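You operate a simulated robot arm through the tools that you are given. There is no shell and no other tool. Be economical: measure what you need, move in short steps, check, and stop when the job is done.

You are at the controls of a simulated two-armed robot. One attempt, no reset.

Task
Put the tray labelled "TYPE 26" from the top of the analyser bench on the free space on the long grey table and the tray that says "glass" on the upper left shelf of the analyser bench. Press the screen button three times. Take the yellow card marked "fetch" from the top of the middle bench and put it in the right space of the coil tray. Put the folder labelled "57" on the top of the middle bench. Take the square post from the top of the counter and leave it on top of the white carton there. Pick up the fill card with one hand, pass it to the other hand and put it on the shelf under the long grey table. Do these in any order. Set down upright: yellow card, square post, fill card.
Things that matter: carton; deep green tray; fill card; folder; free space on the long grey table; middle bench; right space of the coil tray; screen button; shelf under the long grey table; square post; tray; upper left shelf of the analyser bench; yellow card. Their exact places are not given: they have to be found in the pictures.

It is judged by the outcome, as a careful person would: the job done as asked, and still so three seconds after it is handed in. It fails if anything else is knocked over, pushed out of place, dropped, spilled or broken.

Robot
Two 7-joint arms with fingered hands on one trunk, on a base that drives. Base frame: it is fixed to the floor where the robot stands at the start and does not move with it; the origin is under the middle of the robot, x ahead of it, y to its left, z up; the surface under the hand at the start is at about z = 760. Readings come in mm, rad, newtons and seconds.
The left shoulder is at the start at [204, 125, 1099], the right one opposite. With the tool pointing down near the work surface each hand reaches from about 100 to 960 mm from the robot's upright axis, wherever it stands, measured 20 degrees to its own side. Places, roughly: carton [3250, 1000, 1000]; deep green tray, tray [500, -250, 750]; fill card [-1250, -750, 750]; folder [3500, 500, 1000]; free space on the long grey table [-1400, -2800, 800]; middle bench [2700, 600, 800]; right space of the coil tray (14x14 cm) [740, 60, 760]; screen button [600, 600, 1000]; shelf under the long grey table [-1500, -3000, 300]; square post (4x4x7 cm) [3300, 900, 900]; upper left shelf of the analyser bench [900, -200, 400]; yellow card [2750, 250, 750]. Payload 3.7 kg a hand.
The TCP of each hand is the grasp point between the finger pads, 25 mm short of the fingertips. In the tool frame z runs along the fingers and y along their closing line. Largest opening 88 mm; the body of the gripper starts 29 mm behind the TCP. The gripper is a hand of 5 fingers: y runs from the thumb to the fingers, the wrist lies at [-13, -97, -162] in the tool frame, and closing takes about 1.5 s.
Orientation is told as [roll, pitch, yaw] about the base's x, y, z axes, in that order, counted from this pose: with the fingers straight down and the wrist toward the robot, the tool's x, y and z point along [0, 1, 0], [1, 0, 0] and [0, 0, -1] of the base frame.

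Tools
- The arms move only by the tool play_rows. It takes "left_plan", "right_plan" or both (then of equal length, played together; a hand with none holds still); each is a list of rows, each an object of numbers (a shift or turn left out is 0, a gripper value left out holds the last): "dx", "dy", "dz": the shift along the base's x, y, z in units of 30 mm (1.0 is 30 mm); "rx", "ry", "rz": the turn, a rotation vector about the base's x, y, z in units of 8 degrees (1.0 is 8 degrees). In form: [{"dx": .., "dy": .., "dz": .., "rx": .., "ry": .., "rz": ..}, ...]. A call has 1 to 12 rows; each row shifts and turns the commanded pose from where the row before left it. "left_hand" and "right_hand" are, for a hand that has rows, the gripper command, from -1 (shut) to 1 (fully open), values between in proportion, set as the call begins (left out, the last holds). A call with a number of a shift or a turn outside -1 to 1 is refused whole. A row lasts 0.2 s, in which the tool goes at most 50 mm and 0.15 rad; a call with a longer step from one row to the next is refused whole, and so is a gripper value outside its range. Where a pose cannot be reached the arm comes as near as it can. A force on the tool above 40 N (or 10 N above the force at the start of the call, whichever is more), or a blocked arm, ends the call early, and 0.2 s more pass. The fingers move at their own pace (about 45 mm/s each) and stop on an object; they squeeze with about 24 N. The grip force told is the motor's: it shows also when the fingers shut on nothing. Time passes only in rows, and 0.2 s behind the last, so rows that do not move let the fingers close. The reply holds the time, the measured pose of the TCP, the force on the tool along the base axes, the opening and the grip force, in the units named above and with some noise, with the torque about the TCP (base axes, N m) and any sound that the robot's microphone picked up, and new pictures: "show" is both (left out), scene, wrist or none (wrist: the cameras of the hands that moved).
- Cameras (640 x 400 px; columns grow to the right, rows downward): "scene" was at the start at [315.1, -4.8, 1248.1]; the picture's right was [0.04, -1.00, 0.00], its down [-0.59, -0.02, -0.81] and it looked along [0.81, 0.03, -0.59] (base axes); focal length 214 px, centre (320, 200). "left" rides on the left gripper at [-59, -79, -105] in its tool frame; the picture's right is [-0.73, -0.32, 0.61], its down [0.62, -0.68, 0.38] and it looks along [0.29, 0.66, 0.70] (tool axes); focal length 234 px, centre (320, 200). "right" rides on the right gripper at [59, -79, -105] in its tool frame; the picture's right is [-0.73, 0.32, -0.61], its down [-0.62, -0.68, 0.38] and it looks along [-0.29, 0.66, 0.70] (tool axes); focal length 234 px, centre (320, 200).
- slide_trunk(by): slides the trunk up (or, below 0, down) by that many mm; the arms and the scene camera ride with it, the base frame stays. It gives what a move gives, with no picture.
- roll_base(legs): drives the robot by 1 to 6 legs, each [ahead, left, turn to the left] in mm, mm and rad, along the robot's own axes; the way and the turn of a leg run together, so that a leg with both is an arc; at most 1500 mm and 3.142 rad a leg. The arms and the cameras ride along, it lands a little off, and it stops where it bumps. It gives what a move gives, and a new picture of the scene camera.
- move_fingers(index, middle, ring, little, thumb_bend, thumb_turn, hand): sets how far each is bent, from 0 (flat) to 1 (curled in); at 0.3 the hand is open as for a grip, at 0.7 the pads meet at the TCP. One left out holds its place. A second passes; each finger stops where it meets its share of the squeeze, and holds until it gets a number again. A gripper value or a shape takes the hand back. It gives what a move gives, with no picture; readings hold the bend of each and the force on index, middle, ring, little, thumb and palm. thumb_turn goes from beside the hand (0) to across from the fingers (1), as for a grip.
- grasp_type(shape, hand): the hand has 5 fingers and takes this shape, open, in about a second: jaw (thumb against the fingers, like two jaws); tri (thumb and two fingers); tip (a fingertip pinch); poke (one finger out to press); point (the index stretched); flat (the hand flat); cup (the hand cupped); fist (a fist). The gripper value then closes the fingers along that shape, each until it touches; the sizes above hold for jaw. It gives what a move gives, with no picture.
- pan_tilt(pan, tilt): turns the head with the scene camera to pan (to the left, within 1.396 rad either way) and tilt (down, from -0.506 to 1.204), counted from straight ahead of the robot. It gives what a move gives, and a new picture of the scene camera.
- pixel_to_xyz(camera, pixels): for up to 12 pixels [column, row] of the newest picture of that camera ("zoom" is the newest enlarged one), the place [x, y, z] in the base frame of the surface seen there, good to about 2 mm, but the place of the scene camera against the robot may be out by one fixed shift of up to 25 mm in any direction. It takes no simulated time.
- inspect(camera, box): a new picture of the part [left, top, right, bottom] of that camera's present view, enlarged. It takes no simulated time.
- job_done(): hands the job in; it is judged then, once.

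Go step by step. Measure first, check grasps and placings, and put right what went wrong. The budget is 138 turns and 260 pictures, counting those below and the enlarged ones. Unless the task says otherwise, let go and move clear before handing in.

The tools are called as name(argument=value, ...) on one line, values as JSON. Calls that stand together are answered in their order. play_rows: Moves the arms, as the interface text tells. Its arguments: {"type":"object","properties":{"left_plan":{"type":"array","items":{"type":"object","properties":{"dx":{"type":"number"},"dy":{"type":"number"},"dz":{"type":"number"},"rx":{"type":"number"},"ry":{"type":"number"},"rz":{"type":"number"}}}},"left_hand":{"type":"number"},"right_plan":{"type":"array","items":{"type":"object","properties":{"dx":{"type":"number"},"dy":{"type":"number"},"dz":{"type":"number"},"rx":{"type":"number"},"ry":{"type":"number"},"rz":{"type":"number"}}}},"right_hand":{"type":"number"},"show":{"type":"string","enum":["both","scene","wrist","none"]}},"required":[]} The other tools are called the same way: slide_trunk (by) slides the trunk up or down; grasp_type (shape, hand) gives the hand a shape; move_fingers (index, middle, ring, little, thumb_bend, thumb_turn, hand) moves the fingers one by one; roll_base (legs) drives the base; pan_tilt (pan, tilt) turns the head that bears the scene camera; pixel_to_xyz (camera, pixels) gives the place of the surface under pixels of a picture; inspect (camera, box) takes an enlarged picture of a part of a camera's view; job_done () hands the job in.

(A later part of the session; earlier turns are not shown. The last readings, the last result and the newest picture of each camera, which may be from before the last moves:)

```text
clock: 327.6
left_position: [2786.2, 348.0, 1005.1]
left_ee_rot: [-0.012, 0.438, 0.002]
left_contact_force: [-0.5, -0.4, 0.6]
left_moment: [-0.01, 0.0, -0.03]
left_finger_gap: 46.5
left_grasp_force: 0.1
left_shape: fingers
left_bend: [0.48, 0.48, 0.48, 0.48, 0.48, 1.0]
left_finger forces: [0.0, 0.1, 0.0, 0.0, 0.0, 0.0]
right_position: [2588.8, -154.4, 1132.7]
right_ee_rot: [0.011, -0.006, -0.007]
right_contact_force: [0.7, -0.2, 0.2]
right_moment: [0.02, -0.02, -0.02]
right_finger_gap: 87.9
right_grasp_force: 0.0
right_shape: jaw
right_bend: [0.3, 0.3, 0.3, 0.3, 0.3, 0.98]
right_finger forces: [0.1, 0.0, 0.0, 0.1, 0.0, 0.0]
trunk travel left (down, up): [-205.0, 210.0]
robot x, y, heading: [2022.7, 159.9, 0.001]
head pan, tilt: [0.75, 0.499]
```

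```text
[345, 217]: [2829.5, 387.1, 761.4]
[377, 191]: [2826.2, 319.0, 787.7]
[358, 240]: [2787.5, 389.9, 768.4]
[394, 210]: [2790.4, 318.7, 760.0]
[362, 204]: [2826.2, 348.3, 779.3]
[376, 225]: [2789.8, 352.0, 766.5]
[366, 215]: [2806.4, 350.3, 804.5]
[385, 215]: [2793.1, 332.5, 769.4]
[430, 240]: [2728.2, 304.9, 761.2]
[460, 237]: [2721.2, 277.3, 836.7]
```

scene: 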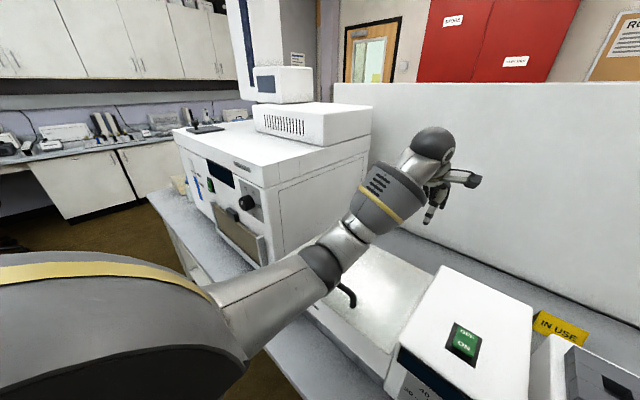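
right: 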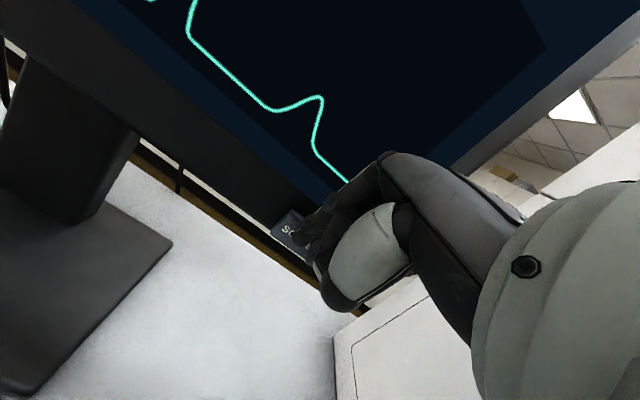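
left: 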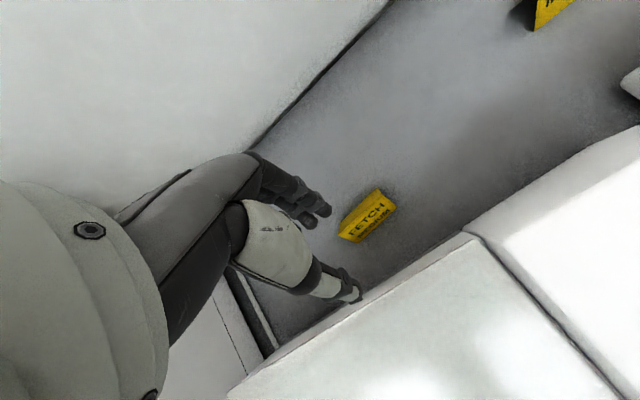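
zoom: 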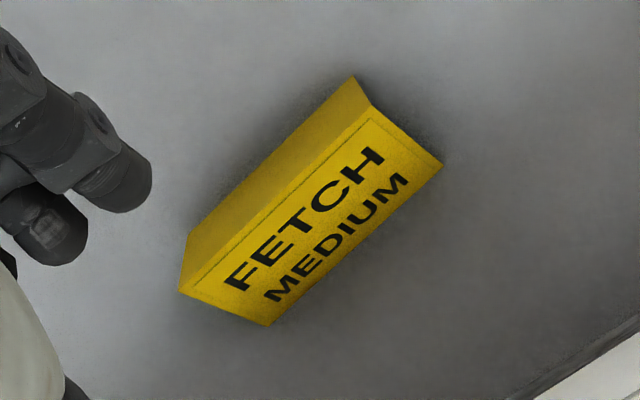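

Tent: ridge (2808,352,z806), base x 2785–2832. Open a bit more and descend with the fingertips centred on the ridge.

move_fingers(hand="left", index=0.42, middle=0.42, ring=0.42, little=0.42, thumb_bend=0.42)

play_rows(left_plan=[{"dx": 0.5, "dy": 0.1, "dz": -0.9}, {"dx": 0.5, "dz": -0.9}, {"dz": -0.9}, {"dz": -0.9}, {"dz": -0.9}, {"dz": -0.6}, {}], show="wrist")

inspect(camera="left", box=[240, 160, 440, 320])

```text
clock: 328.6
left_position: [2786.4, 345.8, 1006.6]
left_ee_rot: [-0.012, 0.436, 0.002]
left_contact_force: [1.3, -0.6, -0.2]
left_moment: [0.0, -0.03, 0.05]
left_finger_gap: 58.7
left_grasp_force: 0.0
left_shape: fingers
left_bend: [0.42, 0.42, 0.42, 0.42, 0.42, 0.99]
left_finger forces: [0.0, 0.0, 0.0, 0.0, 0.1, 0.0]
right_position: [2588.8, -154.8, 1132.4]
right_ee_rot: [0.009, -0.004, -0.007]
right_contact_force: [-0.3, -0.4, -0.2]
right_moment: [0.01, 0.02, 0.04]
right_finger_gap: 87.7
right_grasp_force: 0.0
right_shape: jaw
right_bend: [0.3, 0.3, 0.3, 0.3, 0.3, 0.98]
right_finger forces: [0.0, 0.1, 0.0, 0.1, 0.1, 0.0]
trunk travel left (down, up): [-205.0, 210.0]
robot x, y, heading: [2021.4, 158.1, -0.003]
head pan, tilt: [0.75, 0.499]
```

```text
clock: 330.2
left_position: [2805.8, 351.6, 854.3]
left_ee_rot: [-0.009, 0.437, 0.003]
left_contact_force: [-0.3, 0.1, -0.2]
left_moment: [-0.01, 0.0, 0.01]
left_finger_gap: 58.4
left_grasp_force: 0.0
left_shape: fingers
left_bend: [0.42, 0.42, 0.42, 0.42, 0.42, 0.99]
left_finger forces: [0.0, 0.1, 0.0, 0.0, 0.1, 0.0]
left hand out of reach, approached as far as the arm can: row 5
right_position: [2587.0, -155.1, 1131.7]
right_ee_rot: [0.01, -0.007, -0.007]
right_contact_force: [0.4, 0.0, 0.0]
right_moment: [0.01, 0.03, -0.01]
right_finger_gap: 88.1
right_grasp_force: 0.1
right_shape: jaw
right_bend: [0.3, 0.3, 0.3, 0.3, 0.3, 0.98]
right_finger forces: [0.1, 0.0, 0.1, 0.0, 0.0, 0.0]
trunk travel left (down, up): [-205.0, 210.0]
robot x, y, heading: [2024.0, 159.3, -0.001]
head pan, tilt: [0.75, 0.499]
```

left: 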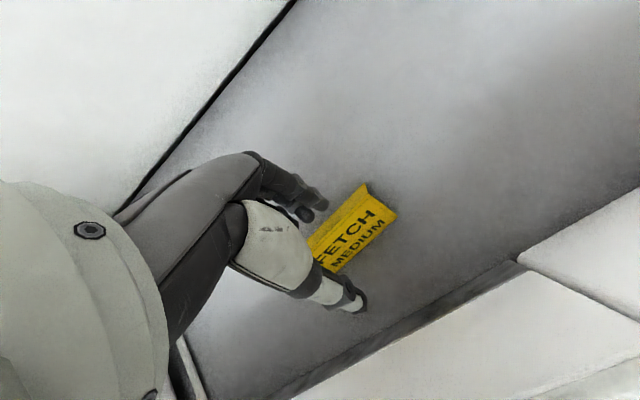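

```text
2.50 times, centred on (340, 240) of left
```

zoom: 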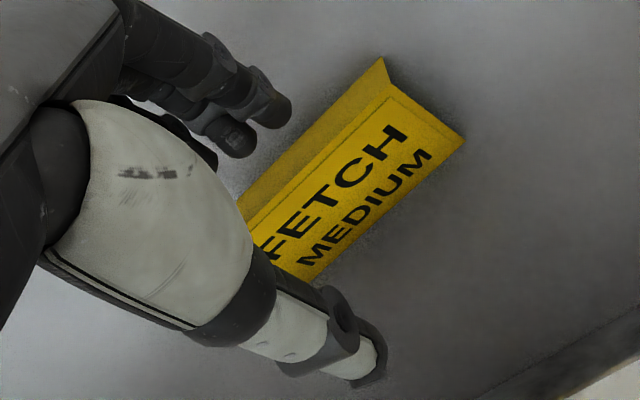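

Near the reach limit; drive 20 mm closer and lower the trunk 40 mm (hand goes to z≈814, still clear), then fine-tune.

roll_base(legs=[[14, 0, 0]])

slide_trunk(by=-35)

play_rows(left_plan=[{"dz": -0.1}, {}], show="wrist")

inspect(camera="left", box=[240, 160, 440, 320])

```text
clock: 331.0
left_position: [2819.8, 350.8, 855.9]
left_ee_rot: [-0.012, 0.437, 0.001]
left_contact_force: [0.0, 0.1, 0.1]
left_moment: [-0.01, 0.02, -0.03]
left_finger_gap: 58.6
left_grasp_force: 0.0
left_shape: fingers
left_bend: [0.42, 0.42, 0.42, 0.42, 0.42, 0.99]
left_finger forces: [0.1, 0.1, 0.0, 0.0, 0.0, 0.1]
right_position: [2602.2, -154.5, 1133.5]
right_ee_rot: [0.011, -0.006, -0.007]
right_contact_force: [0.6, 0.1, -0.4]
right_moment: [0.01, 0.0, -0.04]
right_finger_gap: 87.9
right_grasp_force: 0.0
right_shape: jaw
right_bend: [0.3, 0.3, 0.3, 0.3, 0.3, 0.98]
right_finger forces: [0.1, 0.1, 0.1, 0.0, 0.0, 0.0]
trunk travel left (down, up): [-205.0, 210.0]
robot x, y, heading: [2033.8, 158.6, -0.002]
head pan, tilt: [0.75, 0.499]
```

scene: 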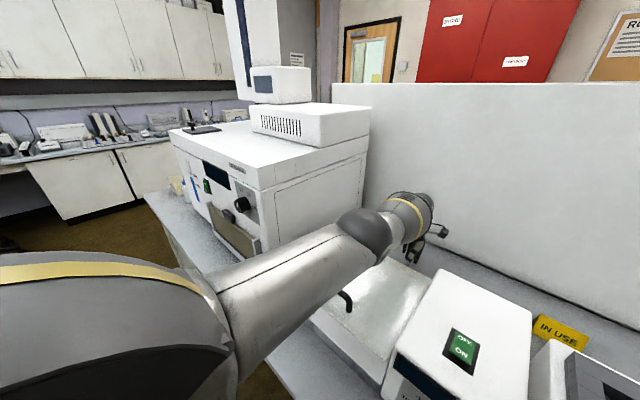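

```text
clock: 331.6
left_position: [2825.4, 350.1, 801.0]
left_ee_rot: [-0.015, 0.471, 0.001]
left_contact_force: [-2.1, -1.2, 11.0]
left_moment: [-0.06, -0.12, -0.06]
left_finger_gap: 51.3
left_grasp_force: 5.3
left_shape: fingers
left_bend: [0.49, 0.45, 0.44, 0.42, 0.42, 0.99]
left_finger forces: [4.7, 4.4, 1.5, 0.1, 0.0, 0.1]
right_position: [2602.8, -154.5, 1101.1]
right_ee_rot: [0.012, 0.009, -0.005]
right_contact_force: [0.5, 0.9, 1.9]
right_moment: [-0.02, -0.02, 0.0]
right_finger_gap: 88.0
right_grasp_force: 0.2
right_shape: jaw
right_bend: [0.3, 0.3, 0.3, 0.3, 0.3, 0.98]
right_finger forces: [0.0, 0.0, 0.0, 0.1, 0.0, 0.0]
trunk travel left (down, up): [-179.0, 236.0]
robot x, y, heading: [2035.8, 158.7, 0.004]
head pan, tilt: [0.75, 0.499]
stopped: the force on the tool passed its limit at 54 N (the readings are from after the stop); the commanded pose is now the measured one
```

```text
clock: 332.2
left_position: [2826.1, 349.5, 798.2]
left_ee_rot: [-0.013, 0.466, 0.002]
left_contact_force: [1.6, 0.2, 23.1]
left_moment: [0.01, -0.43, 0.03]
left_finger_gap: 51.1
left_grasp_force: 10.8
left_shape: fingers
left_bend: [0.49, 0.45, 0.44, 0.42, 0.42, 0.99]
left_finger forces: [14.1, 5.3, 3.1, 0.0, 0.0, 0.0]
right_position: [2603.6, -155.0, 1102.8]
right_ee_rot: [0.012, 0.007, -0.004]
right_contact_force: [-0.6, -0.3, 1.0]
right_moment: [0.01, -0.01, -0.01]
right_finger_gap: 88.0
right_grasp_force: 0.1
right_shape: jaw
right_bend: [0.3, 0.3, 0.3, 0.3, 0.3, 0.98]
right_finger forces: [0.0, 0.0, 0.1, 0.0, 0.0, 0.1]
trunk travel left (down, up): [-179.0, 236.0]
robot x, y, heading: [2036.5, 158.8, -0.006]
head pan, tilt: [0.75, 0.499]
```

left: 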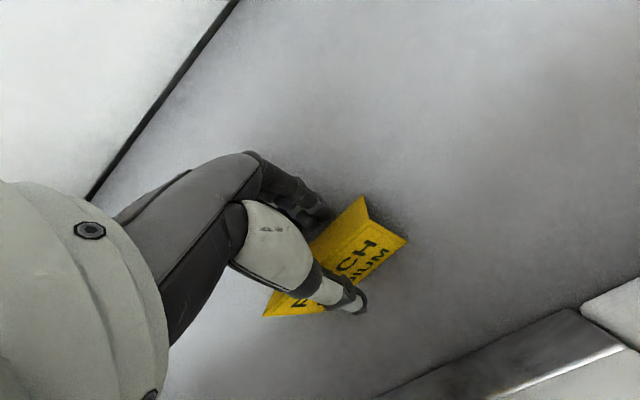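

```text
2.50 times, centred on (340, 240) of left
```

zoom: 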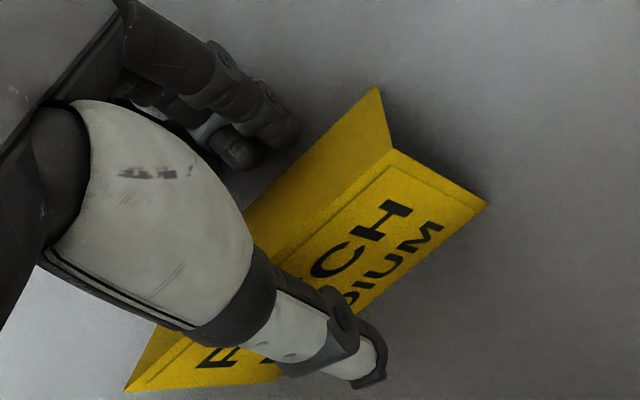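

Fingertips press the table slightly; the card stands between thumb and fingers. Rise 5 mm and close.

play_rows(left_plan=[{"dz": 0.2, "dx": -0.15}, {}], show="none")

play_rows(left_plan=[{}, {}, {}, {}, {}, {}, {}, {}], left_hand=-1, show="wrist")

```text
clock: 332.8
left_position: [2825.3, 350.5, 800.1]
left_ee_rot: [-0.013, 0.476, 0.0]
left_contact_force: [1.7, -1.3, 16.4]
left_moment: [0.03, -0.32, -0.06]
left_finger_gap: 53.3
left_grasp_force: 7.8
left_shape: fingers
left_bend: [0.48, 0.44, 0.43, 0.42, 0.42, 0.99]
left_finger forces: [7.2, 6.0, 2.7, 0.0, 0.0, 0.0]
left hand out of reach, approached as far as the arm can: row 1
right_position: [2603.6, -154.0, 1101.1]
right_ee_rot: [0.012, 0.008, -0.007]
right_contact_force: [1.2, -0.7, -0.4]
right_moment: [0.01, 0.01, 0.01]
right_finger_gap: 87.9
right_grasp_force: 0.1
right_shape: jaw
right_bend: [0.3, 0.3, 0.3, 0.3, 0.3, 0.98]
right_finger forces: [0.1, 0.0, 0.0, 0.0, 0.1, 0.1]
trunk travel left (down, up): [-179.0, 236.0]
robot x, y, heading: [2038.0, 155.0, -0.003]
head pan, tilt: [0.75, 0.499]
```

```text
clock: 334.6
left_position: [2824.7, 350.2, 800.6]
left_ee_rot: [-0.014, 0.476, 0.0]
left_contact_force: [-4.1, -1.8, 12.2]
left_moment: [-0.01, -0.05, -0.02]
left_finger_gap: 40.0
left_grasp_force: 24.2
left_shape: jaw
left_bend: [0.36, 0.43, 0.4, 0.44, 0.76, 1.0]
left_finger forces: [4.9, 7.9, 0.1, 0.1, 21.2, 0.1]
right_position: [2603.0, -154.3, 1100.2]
right_ee_rot: [0.011, 0.008, -0.005]
right_contact_force: [-0.4, -0.1, 0.7]
right_moment: [0.03, 0.0, 0.03]
right_finger_gap: 87.8
right_grasp_force: 0.1
right_shape: jaw
right_bend: [0.3, 0.3, 0.3, 0.3, 0.3, 0.98]
right_finger forces: [0.1, 0.1, 0.0, 0.0, 0.0, 0.1]
trunk travel left (down, up): [-179.0, 236.0]
robot x, y, heading: [2039.1, 157.1, -0.0]
head pan, tilt: [0.75, 0.499]
```

left: 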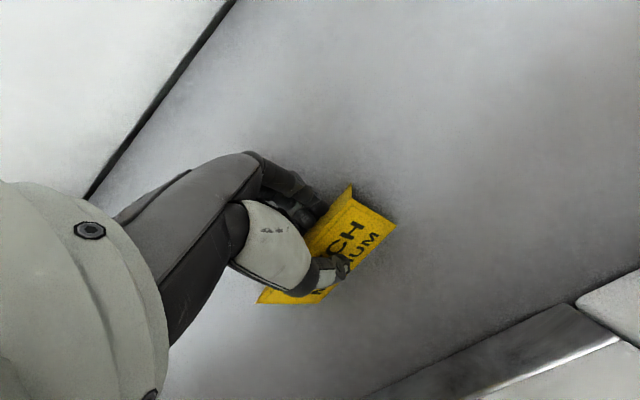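

Gripped at 40 mm with 24 N. Lift with the trunk 60 mm and check.

slide_trunk(by=60)

play_rows(left_plan=[{"dz": 0.3}, {}], show="wrist")

```text
clock: 335.6
left_position: [2828.2, 350.1, 967.6]
left_ee_rot: [-0.012, 0.314, 0.001]
left_contact_force: [0.1, -0.5, -0.5]
left_moment: [0.0, 0.01, 0.02]
left_finger_gap: 37.6
left_grasp_force: 23.9
left_shape: jaw
left_bend: [0.35, 0.43, 0.4, 0.44, 0.82, 1.0]
left_finger forces: [6.0, 6.1, 0.1, 0.0, 12.6, 0.0]
right_position: [2606.6, -154.9, 1159.3]
right_ee_rot: [0.011, 0.013, -0.006]
right_contact_force: [1.3, -0.6, -0.2]
right_moment: [-0.01, 0.02, 0.0]
right_finger_gap: 88.1
right_grasp_force: 0.1
right_shape: jaw
right_bend: [0.3, 0.3, 0.3, 0.3, 0.3, 0.98]
right_finger forces: [0.0, 0.0, 0.0, 0.0, 0.1, 0.0]
trunk travel left (down, up): [-239.0, 176.0]
robot x, y, heading: [2036.1, 155.2, -0.003]
head pan, tilt: [0.75, 0.499]
```

```text
clock: 336.2
left_position: [2828.2, 351.2, 978.7]
left_ee_rot: [-0.015, 0.31, 0.001]
left_contact_force: [-0.8, 0.2, 0.7]
left_moment: [-0.03, -0.01, 0.02]
left_finger_gap: 37.4
left_grasp_force: 24.5
left_shape: jaw
left_bend: [0.35, 0.43, 0.4, 0.44, 0.82, 1.0]
left_finger forces: [6.1, 6.1, 0.0, 0.0, 12.6, 0.1]
right_position: [2605.5, -154.9, 1160.5]
right_ee_rot: [0.011, 0.012, -0.007]
right_contact_force: [0.0, 0.4, 1.4]
right_moment: [0.0, 0.01, 0.02]
right_finger_gap: 87.7
right_grasp_force: 0.0
right_shape: jaw
right_bend: [0.3, 0.3, 0.3, 0.3, 0.3, 0.98]
right_finger forces: [0.1, 0.1, 0.0, 0.0, 0.0, 0.0]
trunk travel left (down, up): [-239.0, 176.0]
robot x, y, heading: [2038.4, 158.4, 0.003]
head pan, tilt: [0.75, 0.499]
```

left: 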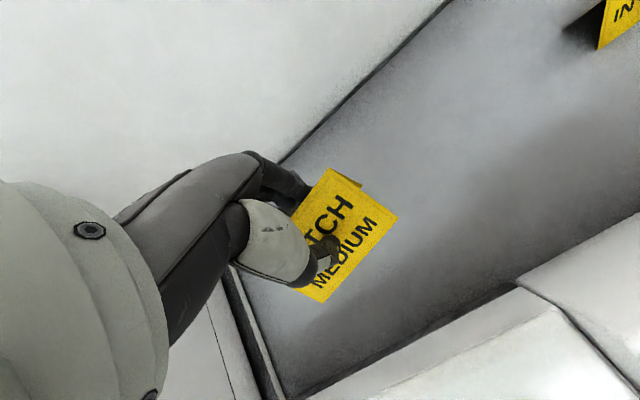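

The card is lifted but the hand pitch changed (0.476→0.31). Restore it and zoom to judge the card's attitude.

play_rows(left_plan=[{"ry": 0.6, "dx": -0.5}, {"ry": 0.59, "dx": -0.5}, {"dx": -0.5, "dz": 0.3}, {}], show="none")

inspect(camera="left", box=[240, 140, 440, 320])

pixel_to_xyz(camera="left", pixels=[[330, 172], [395, 216], [322, 300], [355, 200], [375, 235], [352, 183], [385, 225], [340, 195]])

```text
clock: 337.2
left_position: [2784.8, 349.3, 988.5]
left_ee_rot: [-0.013, 0.477, 0.0]
left_contact_force: [-0.2, -0.3, -0.1]
left_moment: [-0.05, -0.04, -0.02]
left_finger_gap: 37.2
left_grasp_force: 24.3
left_shape: jaw
left_bend: [0.35, 0.43, 0.4, 0.44, 0.82, 1.0]
left_finger forces: [5.9, 6.1, 0.1, 0.0, 12.5, 0.0]
right_position: [2603.6, -153.7, 1161.9]
right_ee_rot: [0.01, 0.008, -0.007]
right_contact_force: [-0.5, -0.1, 0.2]
right_moment: [0.0, 0.01, -0.02]
right_finger_gap: 87.8
right_grasp_force: 0.1
right_shape: jaw
right_bend: [0.3, 0.3, 0.3, 0.3, 0.3, 0.98]
right_finger forces: [0.0, 0.0, 0.0, 0.0, 0.0, 0.1]
trunk travel left (down, up): [-239.0, 176.0]
robot x, y, heading: [2040.3, 155.7, 0.001]
head pan, tilt: [0.75, 0.499]
```

```text
2.22 times, centred on (340, 230) of left
```

zoom: 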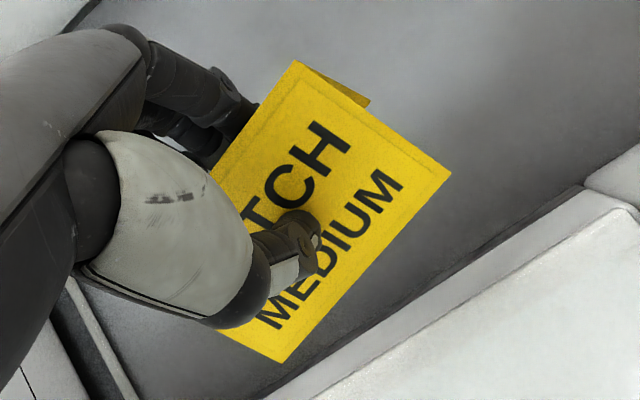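

```text
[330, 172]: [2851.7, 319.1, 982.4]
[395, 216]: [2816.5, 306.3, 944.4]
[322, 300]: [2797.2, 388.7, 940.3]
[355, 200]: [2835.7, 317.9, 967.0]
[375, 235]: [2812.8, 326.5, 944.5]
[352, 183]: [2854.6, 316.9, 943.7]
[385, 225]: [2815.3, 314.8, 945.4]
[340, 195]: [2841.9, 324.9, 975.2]
```

Card is pitched back ~16° in the grip (ridge (2852,319,982) to base (2816,306,944)). Correct with ry −2 units, lift 80 mm more, then back off.

play_rows(left_plan=[{"dz": 0.9}, {"dz": 0.9}, {"dz": 0.9}, {"ry": -0.7}, {"ry": -0.7}, {"ry": -0.6}], show="none")

roll_base(legs=[[-270, 0, 0], [0, 0, 3.141]])

inspect(camera="left", box=[220, 120, 460, 320])

```text
clock: 338.6
left_position: [2784.6, 352.0, 1069.0]
left_ee_rot: [-0.017, 0.197, 0.001]
left_contact_force: [-1.1, -0.4, -0.4]
left_moment: [0.01, -0.01, 0.02]
left_finger_gap: 37.4
left_grasp_force: 23.6
left_shape: jaw
left_bend: [0.35, 0.43, 0.4, 0.44, 0.82, 1.0]
left_finger forces: [5.9, 6.0, 0.0, 0.0, 12.2, 0.0]
right_position: [2604.8, -153.3, 1160.4]
right_ee_rot: [0.01, 0.011, -0.003]
right_contact_force: [0.4, 0.0, 0.3]
right_moment: [-0.03, 0.01, -0.02]
right_finger_gap: 88.1
right_grasp_force: 0.1
right_shape: jaw
right_bend: [0.3, 0.3, 0.3, 0.3, 0.3, 0.98]
right_finger forces: [0.1, 0.0, 0.0, 0.0, 0.0, 0.1]
trunk travel left (down, up): [-239.0, 176.0]
robot x, y, heading: [2039.2, 157.8, -0.001]
head pan, tilt: [0.75, 0.499]
```

```text
clock: 347.8
left_position: [1026.5, -29.1, 1068.5]
left_ee_rot: [-0.013, 0.196, 3.136]
left_contact_force: [-0.1, 0.2, 0.4]
left_moment: [-0.02, 0.0, 0.01]
left_finger_gap: 36.7
left_grasp_force: 23.8
left_shape: jaw
left_bend: [0.36, 0.44, 0.4, 0.44, 0.82, 1.0]
left_finger forces: [5.5, 6.0, 0.0, 0.0, 11.3, 0.0]
right_position: [1208.7, 475.2, 1160.1]
right_ee_rot: [0.009, 0.009, 3.13]
right_contact_force: [0.8, -0.6, 0.6]
right_moment: [0.0, -0.01, 0.02]
right_finger_gap: 87.9
right_grasp_force: 0.1
right_shape: jaw
right_bend: [0.3, 0.3, 0.3, 0.3, 0.3, 0.98]
right_finger forces: [0.0, 0.0, 0.0, 0.0, 0.0, 0.0]
trunk travel left (down, up): [-239.0, 176.0]
robot x, y, heading: [1773.4, 160.4, 3.131]
head pan, tilt: [0.75, 0.499]
```

scene: 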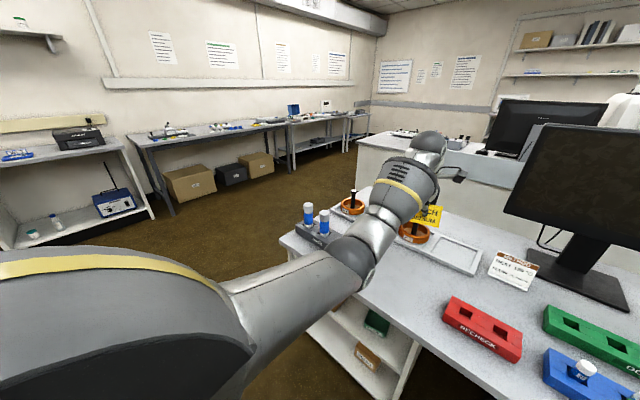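

```text
2.00 times, centred on (340, 220) of left
```

zoom: 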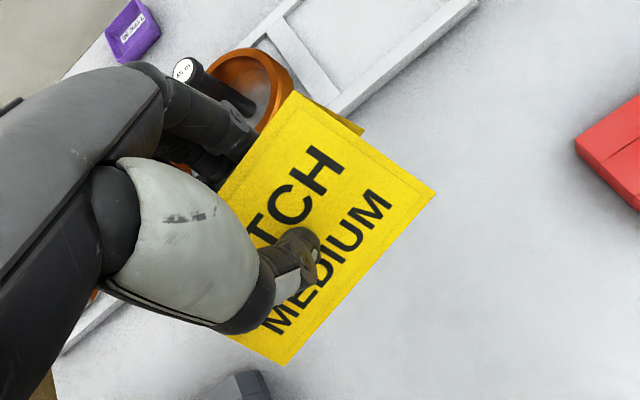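

Re-measure the card's face attitude before placing.

pixel_to_xyz(camera="zoom", pixels=[[297, 100], [428, 195], [283, 355], [360, 180], [345, 125], [240, 330], [355, 135]])

```text
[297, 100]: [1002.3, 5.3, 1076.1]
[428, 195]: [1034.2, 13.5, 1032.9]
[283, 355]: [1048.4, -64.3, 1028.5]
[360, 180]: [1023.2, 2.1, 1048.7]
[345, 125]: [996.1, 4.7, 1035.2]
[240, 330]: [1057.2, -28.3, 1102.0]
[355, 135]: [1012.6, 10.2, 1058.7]
```

inspect(camera="left", box=[310, 150, 410, 230])

pixel_to_xyz(camera="left", pixels=[[362, 185], [360, 183], [357, 182], [350, 177], [345, 175]])

```text
5.00 times, centred on (360, 190) of left
```

zoom: 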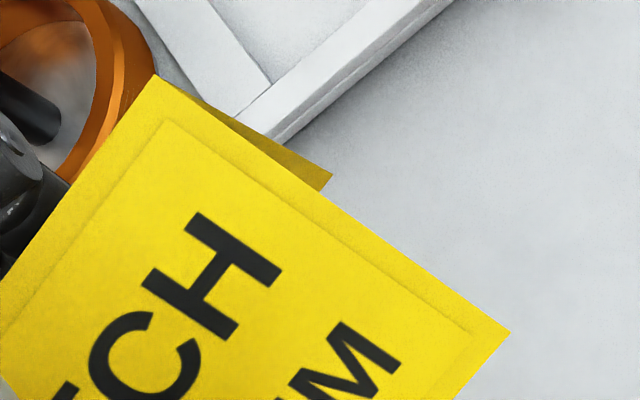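

```text
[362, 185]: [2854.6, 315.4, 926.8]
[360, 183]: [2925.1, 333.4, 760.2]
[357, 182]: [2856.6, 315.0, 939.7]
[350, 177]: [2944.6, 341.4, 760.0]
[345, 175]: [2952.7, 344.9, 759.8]
```

pixel_to_xyz(camera="zoom", pixels=[[323, 178], [318, 184], [155, 84], [500, 332], [495, 340], [250, 135], [165, 88]])

```text
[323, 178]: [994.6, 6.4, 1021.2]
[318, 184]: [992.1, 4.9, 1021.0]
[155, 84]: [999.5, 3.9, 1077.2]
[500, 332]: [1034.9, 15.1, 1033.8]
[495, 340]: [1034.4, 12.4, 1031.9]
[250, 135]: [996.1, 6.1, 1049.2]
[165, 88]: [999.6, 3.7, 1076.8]
```

Base line is pitched 16° (front base 12 mm high) and rolled 3°. Correct with ry +2, rx −0.4, then drive to the coil tray slot.

play_rows(left_plan=[{"ry": 0.7, "rx": -0.2}, {"ry": 0.7, "rx": -0.2}, {"ry": 0.6}, {}], show="none")

roll_base(legs=[[0, -85, 0.01], [245, 0, 0]])

play_rows(left_plan=[{"dz": -0.9}, {"dz": -0.9}, {"dz": -0.9}, {"dz": -0.9}], show="wrist")

```text
clock: 348.8
left_position: [1027.9, -29.7, 1068.7]
left_ee_rot: [0.042, -0.083, -3.142]
left_contact_force: [0.1, 0.4, 0.1]
left_moment: [-0.03, -0.01, -0.01]
left_finger_gap: 36.8
left_grasp_force: 23.8
left_shape: jaw
left_bend: [0.36, 0.44, 0.4, 0.44, 0.82, 1.0]
left_finger forces: [5.4, 5.9, 0.1, 0.0, 11.1, 0.1]
right_position: [1208.4, 474.1, 1160.0]
right_ee_rot: [0.01, 0.011, 3.128]
right_contact_force: [0.1, -0.9, -0.7]
right_moment: [-0.01, -0.01, 0.0]
right_finger_gap: 88.1
right_grasp_force: 0.0
right_shape: jaw
right_bend: [0.3, 0.3, 0.3, 0.3, 0.3, 0.98]
right_finger forces: [0.0, 0.0, 0.0, 0.0, 0.1, 0.0]
trunk travel left (down, up): [-239.0, 176.0]
robot x, y, heading: [1770.8, 157.1, 3.132]
head pan, tilt: [0.75, 0.499]
```

```text
clock: 351.6
left_position: [782.8, 51.2, 1068.9]
left_ee_rot: [0.041, -0.082, -3.135]
left_contact_force: [0.0, 0.3, -0.6]
left_moment: [0.01, 0.03, 0.04]
left_finger_gap: 36.9
left_grasp_force: 24.4
left_shape: jaw
left_bend: [0.36, 0.44, 0.4, 0.44, 0.82, 1.0]
left_finger forces: [5.4, 6.0, 0.1, 0.0, 11.2, 0.0]
right_position: [960.0, 556.8, 1160.8]
right_ee_rot: [0.011, 0.012, 3.136]
right_contact_force: [0.1, -0.3, 0.6]
right_moment: [0.01, 0.03, 0.0]
right_finger_gap: 87.7
right_grasp_force: 0.0
right_shape: jaw
right_bend: [0.3, 0.3, 0.3, 0.3, 0.3, 0.98]
right_finger forces: [0.0, 0.0, 0.0, 0.1, 0.0, 0.0]
trunk travel left (down, up): [-239.0, 176.0]
robot x, y, heading: [1527.6, 245.2, 3.141]
head pan, tilt: [0.75, 0.499]
```

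scene: 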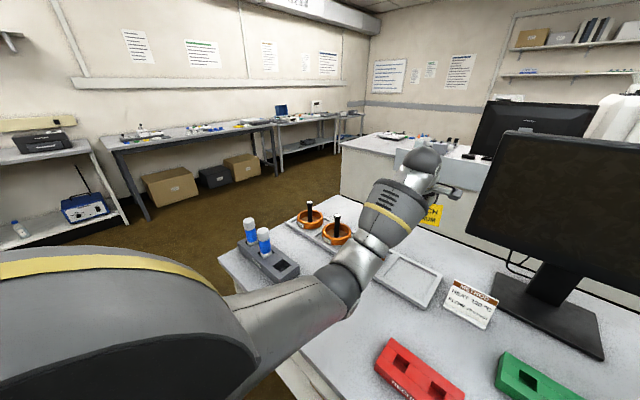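

```text
clock: 352.6
left_position: [782.1, 51.6, 961.2]
left_ee_rot: [0.043, -0.081, -3.136]
left_contact_force: [0.2, -0.2, -0.5]
left_moment: [0.03, 0.01, 0.0]
left_finger_gap: 36.6
left_grasp_force: 24.6
left_shape: jaw
left_bend: [0.36, 0.44, 0.4, 0.44, 0.82, 1.0]
left_finger forces: [5.4, 5.9, 0.1, 0.0, 11.1, 0.0]
right_position: [961.1, 556.6, 1159.7]
right_ee_rot: [0.012, 0.01, 3.136]
right_contact_force: [0.3, 0.0, 0.8]
right_moment: [-0.01, 0.01, -0.02]
right_finger_gap: 87.6
right_grasp_force: 0.1
right_shape: jaw
right_bend: [0.3, 0.3, 0.3, 0.3, 0.3, 0.98]
right_finger forces: [0.1, 0.0, 0.2, 0.0, 0.0, 0.0]
trunk travel left (down, up): [-239.0, 176.0]
robot x, y, heading: [1527.4, 243.0, 3.145]
head pan, tilt: [0.75, 0.499]
```

left: 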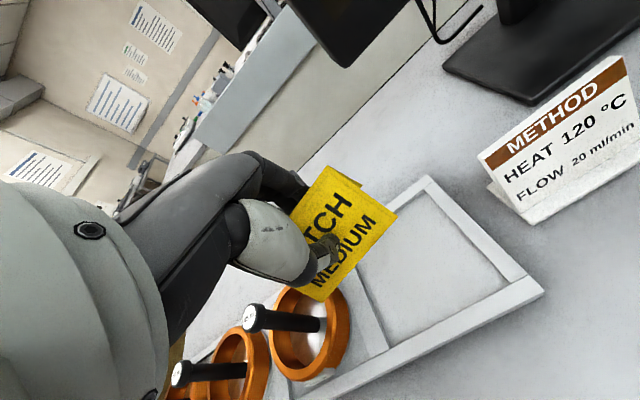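

Measure the slot's inner edges from this wrist view.

pixel_to_xyz(camera="left", pixels=[[422, 195], [510, 283], [398, 340], [372, 295], [430, 270], [425, 180], [540, 292], [385, 355], [334, 178], [390, 217], [322, 297]])

```text
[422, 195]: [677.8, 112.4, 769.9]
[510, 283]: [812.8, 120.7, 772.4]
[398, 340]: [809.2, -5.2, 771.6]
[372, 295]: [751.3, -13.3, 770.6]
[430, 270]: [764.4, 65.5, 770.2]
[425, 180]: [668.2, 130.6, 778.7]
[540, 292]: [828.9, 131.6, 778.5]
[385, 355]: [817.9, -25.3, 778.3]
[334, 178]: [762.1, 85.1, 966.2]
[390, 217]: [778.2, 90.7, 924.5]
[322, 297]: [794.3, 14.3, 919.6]
```

Slot interior x 678–812, y −8…118, floor 770. Shift 20 mm in and lower to just above.

play_rows(left_plan=[{"dx": -0.35, "dz": -0.9}, {"dx": -0.33, "dz": -0.9}, {"dz": -0.9}, {"dz": -0.9}, {"dz": -0.8}, {"dz": -0.3}], show="wrist")

inspect(camera="left", box=[260, 140, 460, 340])

```text
clock: 354.0
left_position: [761.3, 51.8, 820.0]
left_ee_rot: [0.041, -0.082, -3.134]
left_contact_force: [-0.8, -0.9, 0.2]
left_moment: [0.0, 0.02, 0.02]
left_finger_gap: 37.0
left_grasp_force: 24.1
left_shape: jaw
left_bend: [0.36, 0.44, 0.4, 0.44, 0.82, 1.0]
left_finger forces: [5.4, 5.9, 0.0, 0.1, 11.1, 0.0]
right_position: [959.7, 556.6, 1161.6]
right_ee_rot: [0.01, 0.01, 3.136]
right_contact_force: [-0.7, -0.2, -0.5]
right_moment: [0.02, 0.0, 0.0]
right_finger_gap: 88.0
right_grasp_force: 0.1
right_shape: jaw
right_bend: [0.3, 0.3, 0.3, 0.3, 0.3, 0.98]
right_finger forces: [0.0, 0.1, 0.0, 0.0, 0.0, 0.0]
trunk travel left (down, up): [-239.0, 176.0]
robot x, y, heading: [1527.0, 242.6, 3.138]
head pan, tilt: [0.75, 0.499]
```

left: 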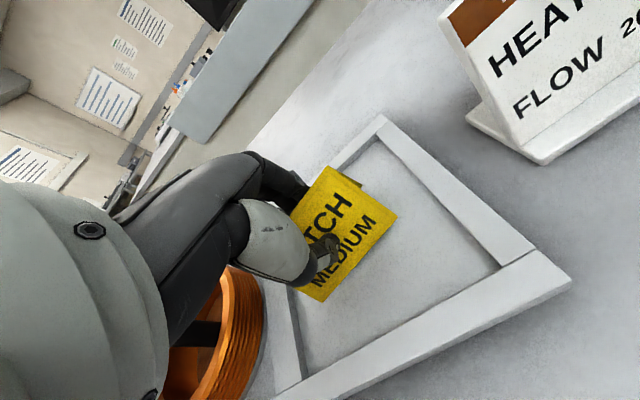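

```text
2.00 times, centred on (360, 240) of left
```

zoom: 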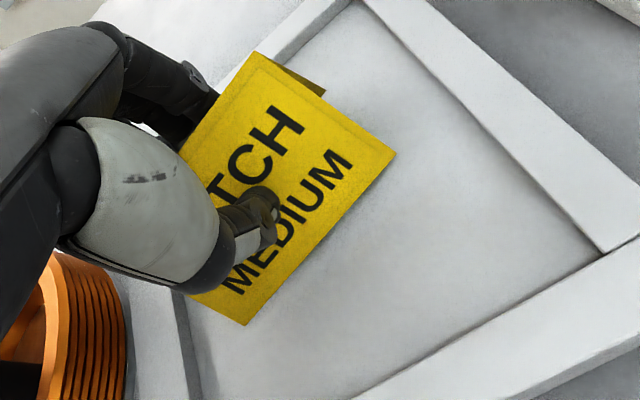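

Card is over the slot, ~11 mm above. Creep down to contact.

play_rows(left_plan=[{"dz": -0.15}, {"dz": -0.1}, {"dz": -0.1}], show="none")

play_rows(left_plan=[{"dz": -0.07}, {"dz": -0.07}], show="wrist")

```text
clock: 354.8
left_position: [761.2, 50.1, 813.2]
left_ee_rot: [0.042, -0.089, -3.136]
left_contact_force: [3.5, 0.7, 11.6]
left_moment: [-0.05, 0.08, -0.04]
left_finger_gap: 37.2
left_grasp_force: 24.1
left_shape: jaw
left_bend: [0.36, 0.43, 0.4, 0.44, 0.82, 1.0]
left_finger forces: [5.9, 8.0, 0.1, 0.0, 18.5, 0.1]
right_position: [962.2, 557.4, 1161.8]
right_ee_rot: [0.011, 0.008, 3.133]
right_contact_force: [-0.3, 0.0, 0.5]
right_moment: [-0.01, 0.0, 0.0]
right_finger_gap: 87.8
right_grasp_force: 0.1
right_shape: jaw
right_bend: [0.3, 0.3, 0.3, 0.3, 0.3, 0.98]
right_finger forces: [0.1, 0.0, 0.1, 0.0, 0.0, 0.0]
trunk travel left (down, up): [-239.0, 176.0]
robot x, y, heading: [1527.5, 243.1, 3.141]
head pan, tilt: [0.75, 0.499]
```

```text
clock: 355.4
left_position: [761.4, 51.4, 811.3]
left_ee_rot: [0.043, -0.093, -3.135]
left_contact_force: [4.8, -1.5, 26.1]
left_moment: [-0.12, 0.33, 0.03]
left_finger_gap: 37.4
left_grasp_force: 23.8
left_shape: jaw
left_bend: [0.35, 0.42, 0.4, 0.44, 0.83, 1.0]
left_finger forces: [7.7, 9.6, 1.0, 0.0, 22.5, 0.1]
right_position: [963.4, 557.3, 1163.0]
right_ee_rot: [0.012, 0.005, 3.135]
right_contact_force: [0.0, -0.9, 1.4]
right_moment: [-0.02, 0.01, 0.02]
right_finger_gap: 87.8
right_grasp_force: 0.0
right_shape: jaw
right_bend: [0.3, 0.3, 0.3, 0.3, 0.3, 0.98]
right_finger forces: [0.0, 0.0, 0.0, 0.0, 0.1, 0.1]
trunk travel left (down, up): [-239.0, 176.0]
robot x, y, heading: [1525.2, 245.4, 3.14]
head pan, tilt: [0.75, 0.499]
```

left: 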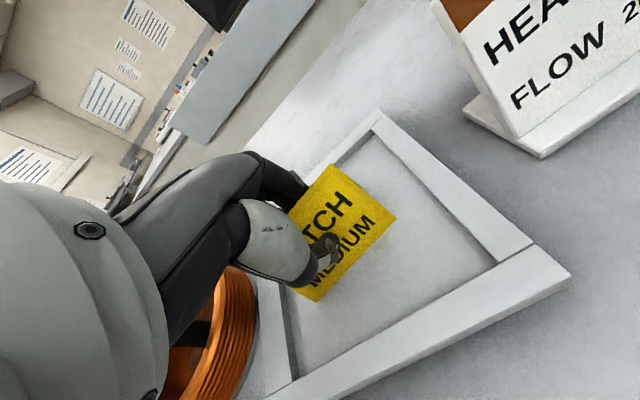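

Firm contact (26 N). Ease 1.5 mm and open.

play_rows(left_plan=[{"dz": 0.05}, {}, {}, {}, {}, {}, {}], left_hand=1, show="wrist")

inspect(camera="left", box=[260, 140, 460, 340])

```text
clock: 357.0
left_position: [762.4, 50.1, 806.8]
left_ee_rot: [0.042, -0.082, -3.135]
left_contact_force: [-0.7, 0.3, 0.4]
left_moment: [0.04, -0.01, -0.01]
left_finger_gap: 87.7
left_grasp_force: 0.1
left_shape: jaw
left_bend: [0.3, 0.3, 0.3, 0.3, 0.3, 0.98]
left_finger forces: [0.1, 0.1, 0.0, 0.1, 0.0, 0.0]
right_position: [960.7, 555.8, 1159.6]
right_ee_rot: [0.009, 0.01, 3.137]
right_contact_force: [-0.9, 0.1, 0.2]
right_moment: [0.03, 0.03, -0.02]
right_finger_gap: 88.1
right_grasp_force: 0.0
right_shape: jaw
right_bend: [0.3, 0.3, 0.3, 0.3, 0.3, 0.98]
right_finger forces: [0.0, 0.1, 0.0, 0.0, 0.1, 0.0]
trunk travel left (down, up): [-239.0, 176.0]
robot x, y, heading: [1529.9, 241.3, 3.139]
head pan, tilt: [0.75, 0.499]
```

left: 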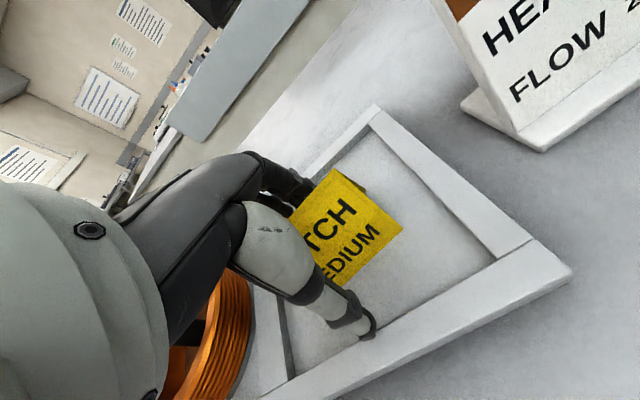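

```text
2.00 times, centred on (360, 240) of left
```

zoom: 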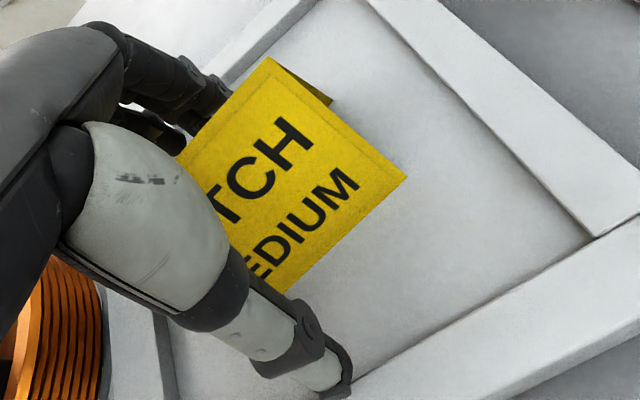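

Released and standing. Lift straight up and check.

play_rows(left_plan=[{"dz": 0.5}, {"dz": 0.8}, {"dz": 0.9}, {"dz": 0.9}, {"dz": 0.9}, {"dz": 0.9}], show="wrist")

```text
clock: 358.4
left_position: [762.9, 50.8, 953.2]
left_ee_rot: [0.041, -0.081, -3.134]
left_contact_force: [-0.2, 0.0, 0.0]
left_moment: [0.0, -0.01, 0.0]
left_finger_gap: 87.8
left_grasp_force: 0.0
left_shape: jaw
left_bend: [0.3, 0.3, 0.3, 0.3, 0.3, 0.98]
left_finger forces: [0.1, 0.1, 0.0, 0.0, 0.0, 0.1]
right_position: [960.7, 556.9, 1160.3]
right_ee_rot: [0.011, 0.009, 3.138]
right_contact_force: [0.1, -0.4, -0.1]
right_moment: [-0.03, 0.03, 0.02]
right_finger_gap: 87.7
right_grasp_force: 0.0
right_shape: jaw
right_bend: [0.3, 0.3, 0.3, 0.3, 0.3, 0.98]
right_finger forces: [0.0, 0.0, 0.0, 0.0, 0.1, 0.0]
trunk travel left (down, up): [-239.0, 176.0]
robot x, y, heading: [1526.1, 246.9, 3.144]
head pan, tilt: [0.75, 0.499]
```

left: 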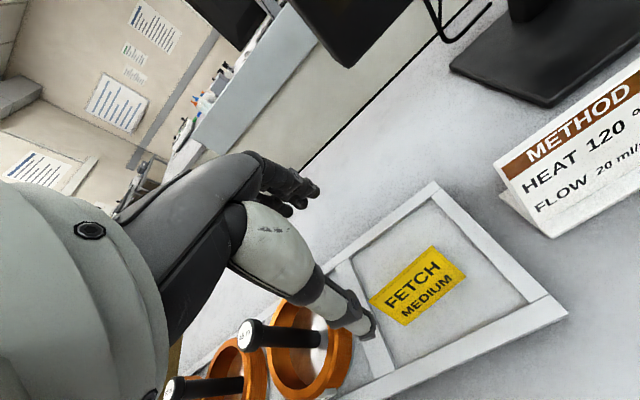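

Verify it stands (ridge height ~46 mm above the floor).

pixel_to_xyz(camera="left", pixels=[[373, 299], [430, 250], [404, 323], [464, 277], [400, 275], [430, 295]])

inspect(camera="left", box=[340, 220, 500, 350])

```text
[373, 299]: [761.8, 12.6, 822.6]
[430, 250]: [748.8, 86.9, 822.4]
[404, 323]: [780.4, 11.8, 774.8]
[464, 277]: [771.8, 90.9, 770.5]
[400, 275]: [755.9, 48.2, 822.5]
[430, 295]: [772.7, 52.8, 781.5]
```

```text
3.08 times, centred on (420, 285) of left
```

zoom: 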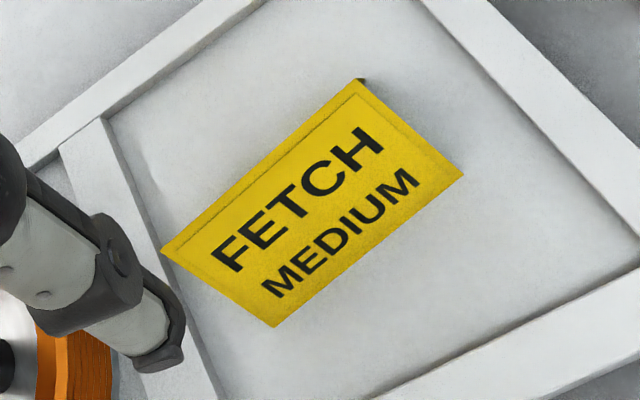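

The FETCH card stands in the slot (ridge 52 mm up). Now raise the left hand, leave, and drive round the right end of the middle bench to its far side for the counter.

play_rows(left_plan=[{"dz": 0.9}, {"dz": 0.9}, {"dz": 0.9}, {"dz": 0.9, "dx": 0.8}, {"dx": 1}, {"dx": 1}, {"dx": 1}, {"dx": 1, "ry": -0.5}, {"dx": 1}], show="none")

pan_tilt(pan=-0.4, tilt=0.5)

roll_base(legs=[[-240, 0, 0], [0, 1500, 0], [-1500, 0, 0], [-1000, 0, 0], [0, -700, 0]])

```text
clock: 360.4
left_position: [936.4, 54.4, 1062.2]
left_ee_rot: [0.041, -0.012, -3.135]
left_contact_force: [0.6, 0.6, 1.3]
left_moment: [0.01, 0.02, 0.01]
left_finger_gap: 87.5
left_grasp_force: 0.1
left_shape: jaw
left_bend: [0.3, 0.3, 0.3, 0.3, 0.3, 0.98]
left_finger forces: [0.0, 0.1, 0.0, 0.0, 0.0, 0.0]
right_position: [961.9, 555.9, 1161.0]
right_ee_rot: [0.011, 0.009, 3.136]
right_contact_force: [0.4, -0.1, 0.1]
right_moment: [-0.01, -0.01, -0.01]
right_finger_gap: 88.1
right_grasp_force: 0.1
right_shape: jaw
right_bend: [0.3, 0.3, 0.3, 0.3, 0.3, 0.98]
right_finger forces: [0.0, 0.0, 0.1, 0.1, 0.0, 0.0]
trunk travel left (down, up): [-239.0, 176.0]
robot x, y, heading: [1528.3, 244.3, 3.142]
head pan, tilt: [0.75, 0.499]
```

```text
clock: 361.8
left_position: [936.0, 51.9, 1062.5]
left_ee_rot: [0.042, -0.013, -3.135]
left_contact_force: [-0.5, -0.8, 0.1]
left_moment: [-0.01, 0.02, -0.01]
left_finger_gap: 87.8
left_grasp_force: 0.1
left_shape: jaw
left_bend: [0.3, 0.3, 0.3, 0.3, 0.3, 0.98]
left_finger forces: [0.0, 0.1, 0.0, 0.0, 0.1, 0.0]
right_position: [959.7, 555.8, 1160.2]
right_ee_rot: [0.011, 0.009, 3.137]
right_contact_force: [-0.1, 0.4, -0.4]
right_moment: [0.0, -0.01, 0.01]
right_finger_gap: 87.7
right_grasp_force: 0.1
right_shape: jaw
right_bend: [0.3, 0.3, 0.3, 0.3, 0.3, 0.98]
right_finger forces: [0.0, 0.0, 0.0, 0.0, 0.0, 0.0]
trunk travel left (down, up): [-239.0, 176.0]
robot x, y, heading: [1529.3, 245.2, 3.142]
head pan, tilt: [-0.4, 0.499]
```

scene: 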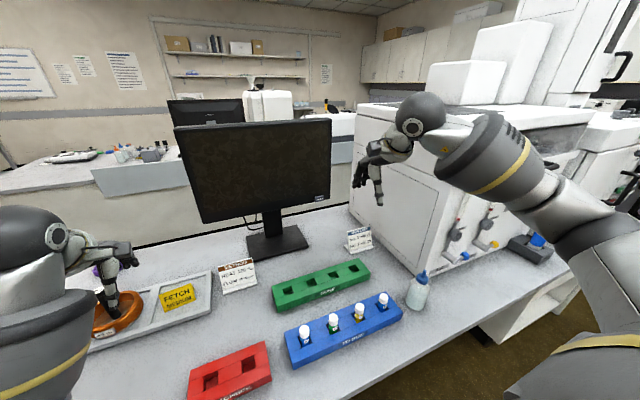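

```text
clock: 394.7
left_position: [3702.3, -720.3, 1062.4]
left_ee_rot: [0.042, -0.012, -3.11]
left_contact_force: [-0.7, -0.5, 0.3]
left_moment: [0.02, -0.02, 0.01]
left_finger_gap: 87.4
left_grasp_force: 0.0
left_shape: jaw
left_bend: [0.3, 0.3, 0.3, 0.3, 0.3, 0.98]
left_finger forces: [0.0, 0.0, 0.0, 0.1, 0.0, 0.0]
right_position: [3715.4, -217.9, 1160.7]
right_ee_rot: [0.01, 0.009, -3.123]
right_contact_force: [-0.3, -0.1, -0.2]
right_moment: [-0.02, 0.02, 0.01]
right_finger_gap: 88.0
right_grasp_force: 0.1
right_shape: jaw
right_bend: [0.3, 0.3, 0.3, 0.3, 0.3, 0.98]
right_finger forces: [0.0, 0.0, 0.0, 0.1, 0.1, 0.1]
trunk travel left (down, up): [-239.0, 176.0]
robot x, y, heading: [4289.1, -516.8, -3.118]
head pan, tilt: [-0.4, 0.499]
```

scene: 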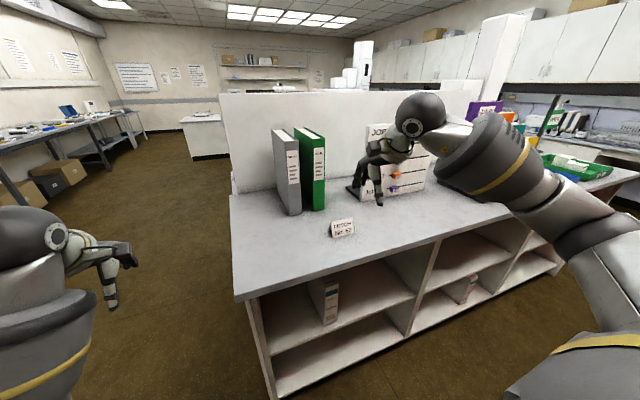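

The counter is visible with two binders (286,170), (311,170), a board "JOB…" and more to the right. Zoom.

inspect(camera="scene", box=[230, 90, 470, 250])

pixel_to_xyz(camera="zoom", pixels=[[145, 110], [120, 120], [185, 320], [210, 105], [258, 130], [250, 300], [155, 310], [300, 380], [160, 160], [232, 170], [420, 230], [440, 170]])

roll_base(legs=[[0, -750, -0.02]])

```text
2.50 times, centred on (350, 170) of scene
```

zoom: 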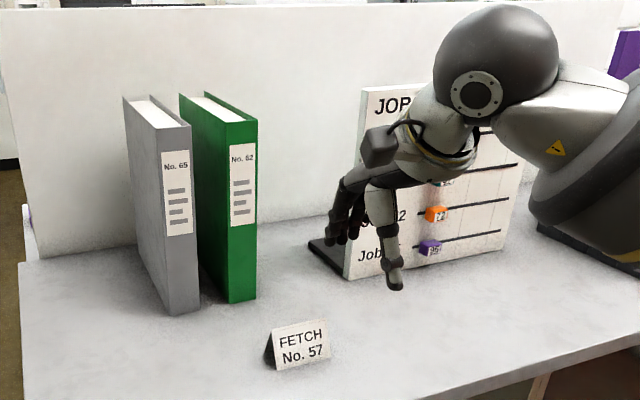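

```text
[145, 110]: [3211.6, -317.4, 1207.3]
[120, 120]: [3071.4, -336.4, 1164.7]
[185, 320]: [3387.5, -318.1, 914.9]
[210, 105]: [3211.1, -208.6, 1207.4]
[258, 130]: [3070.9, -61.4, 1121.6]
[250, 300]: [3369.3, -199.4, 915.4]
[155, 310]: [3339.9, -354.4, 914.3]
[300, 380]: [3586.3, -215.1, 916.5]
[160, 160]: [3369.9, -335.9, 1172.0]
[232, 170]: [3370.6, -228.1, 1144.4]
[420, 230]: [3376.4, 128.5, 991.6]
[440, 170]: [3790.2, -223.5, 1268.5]
```

```text
clock: 401.7
left_position: [3686.0, 28.0, 1061.3]
left_ee_rot: [0.042, -0.013, -3.122]
left_contact_force: [-1.0, -0.4, 0.0]
left_moment: [-0.01, 0.01, 0.02]
left_finger_gap: 87.9
left_grasp_force: 0.0
left_shape: jaw
left_bend: [0.3, 0.3, 0.3, 0.3, 0.3, 0.98]
left_finger forces: [0.0, 0.1, 0.1, 0.0, 0.1, 0.1]
right_position: [3706.4, 531.8, 1160.1]
right_ee_rot: [0.01, 0.01, -3.134]
right_contact_force: [0.5, 0.2, 0.5]
right_moment: [0.0, -0.01, 0.04]
right_finger_gap: 88.0
right_grasp_force: 0.1
right_shape: jaw
right_bend: [0.3, 0.3, 0.3, 0.3, 0.3, 0.98]
right_finger forces: [0.0, 0.0, 0.0, 0.1, 0.0, 0.1]
trunk travel left (down, up): [-239.0, 176.0]
robot x, y, heading: [4278.5, 227.9, -3.127]
head pan, tilt: [-0.4, 0.499]
```

scene: 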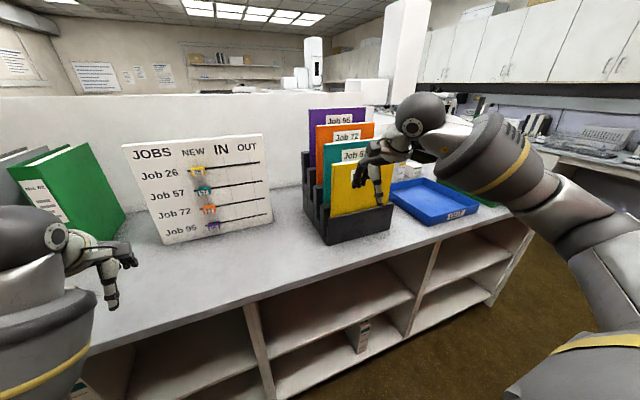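

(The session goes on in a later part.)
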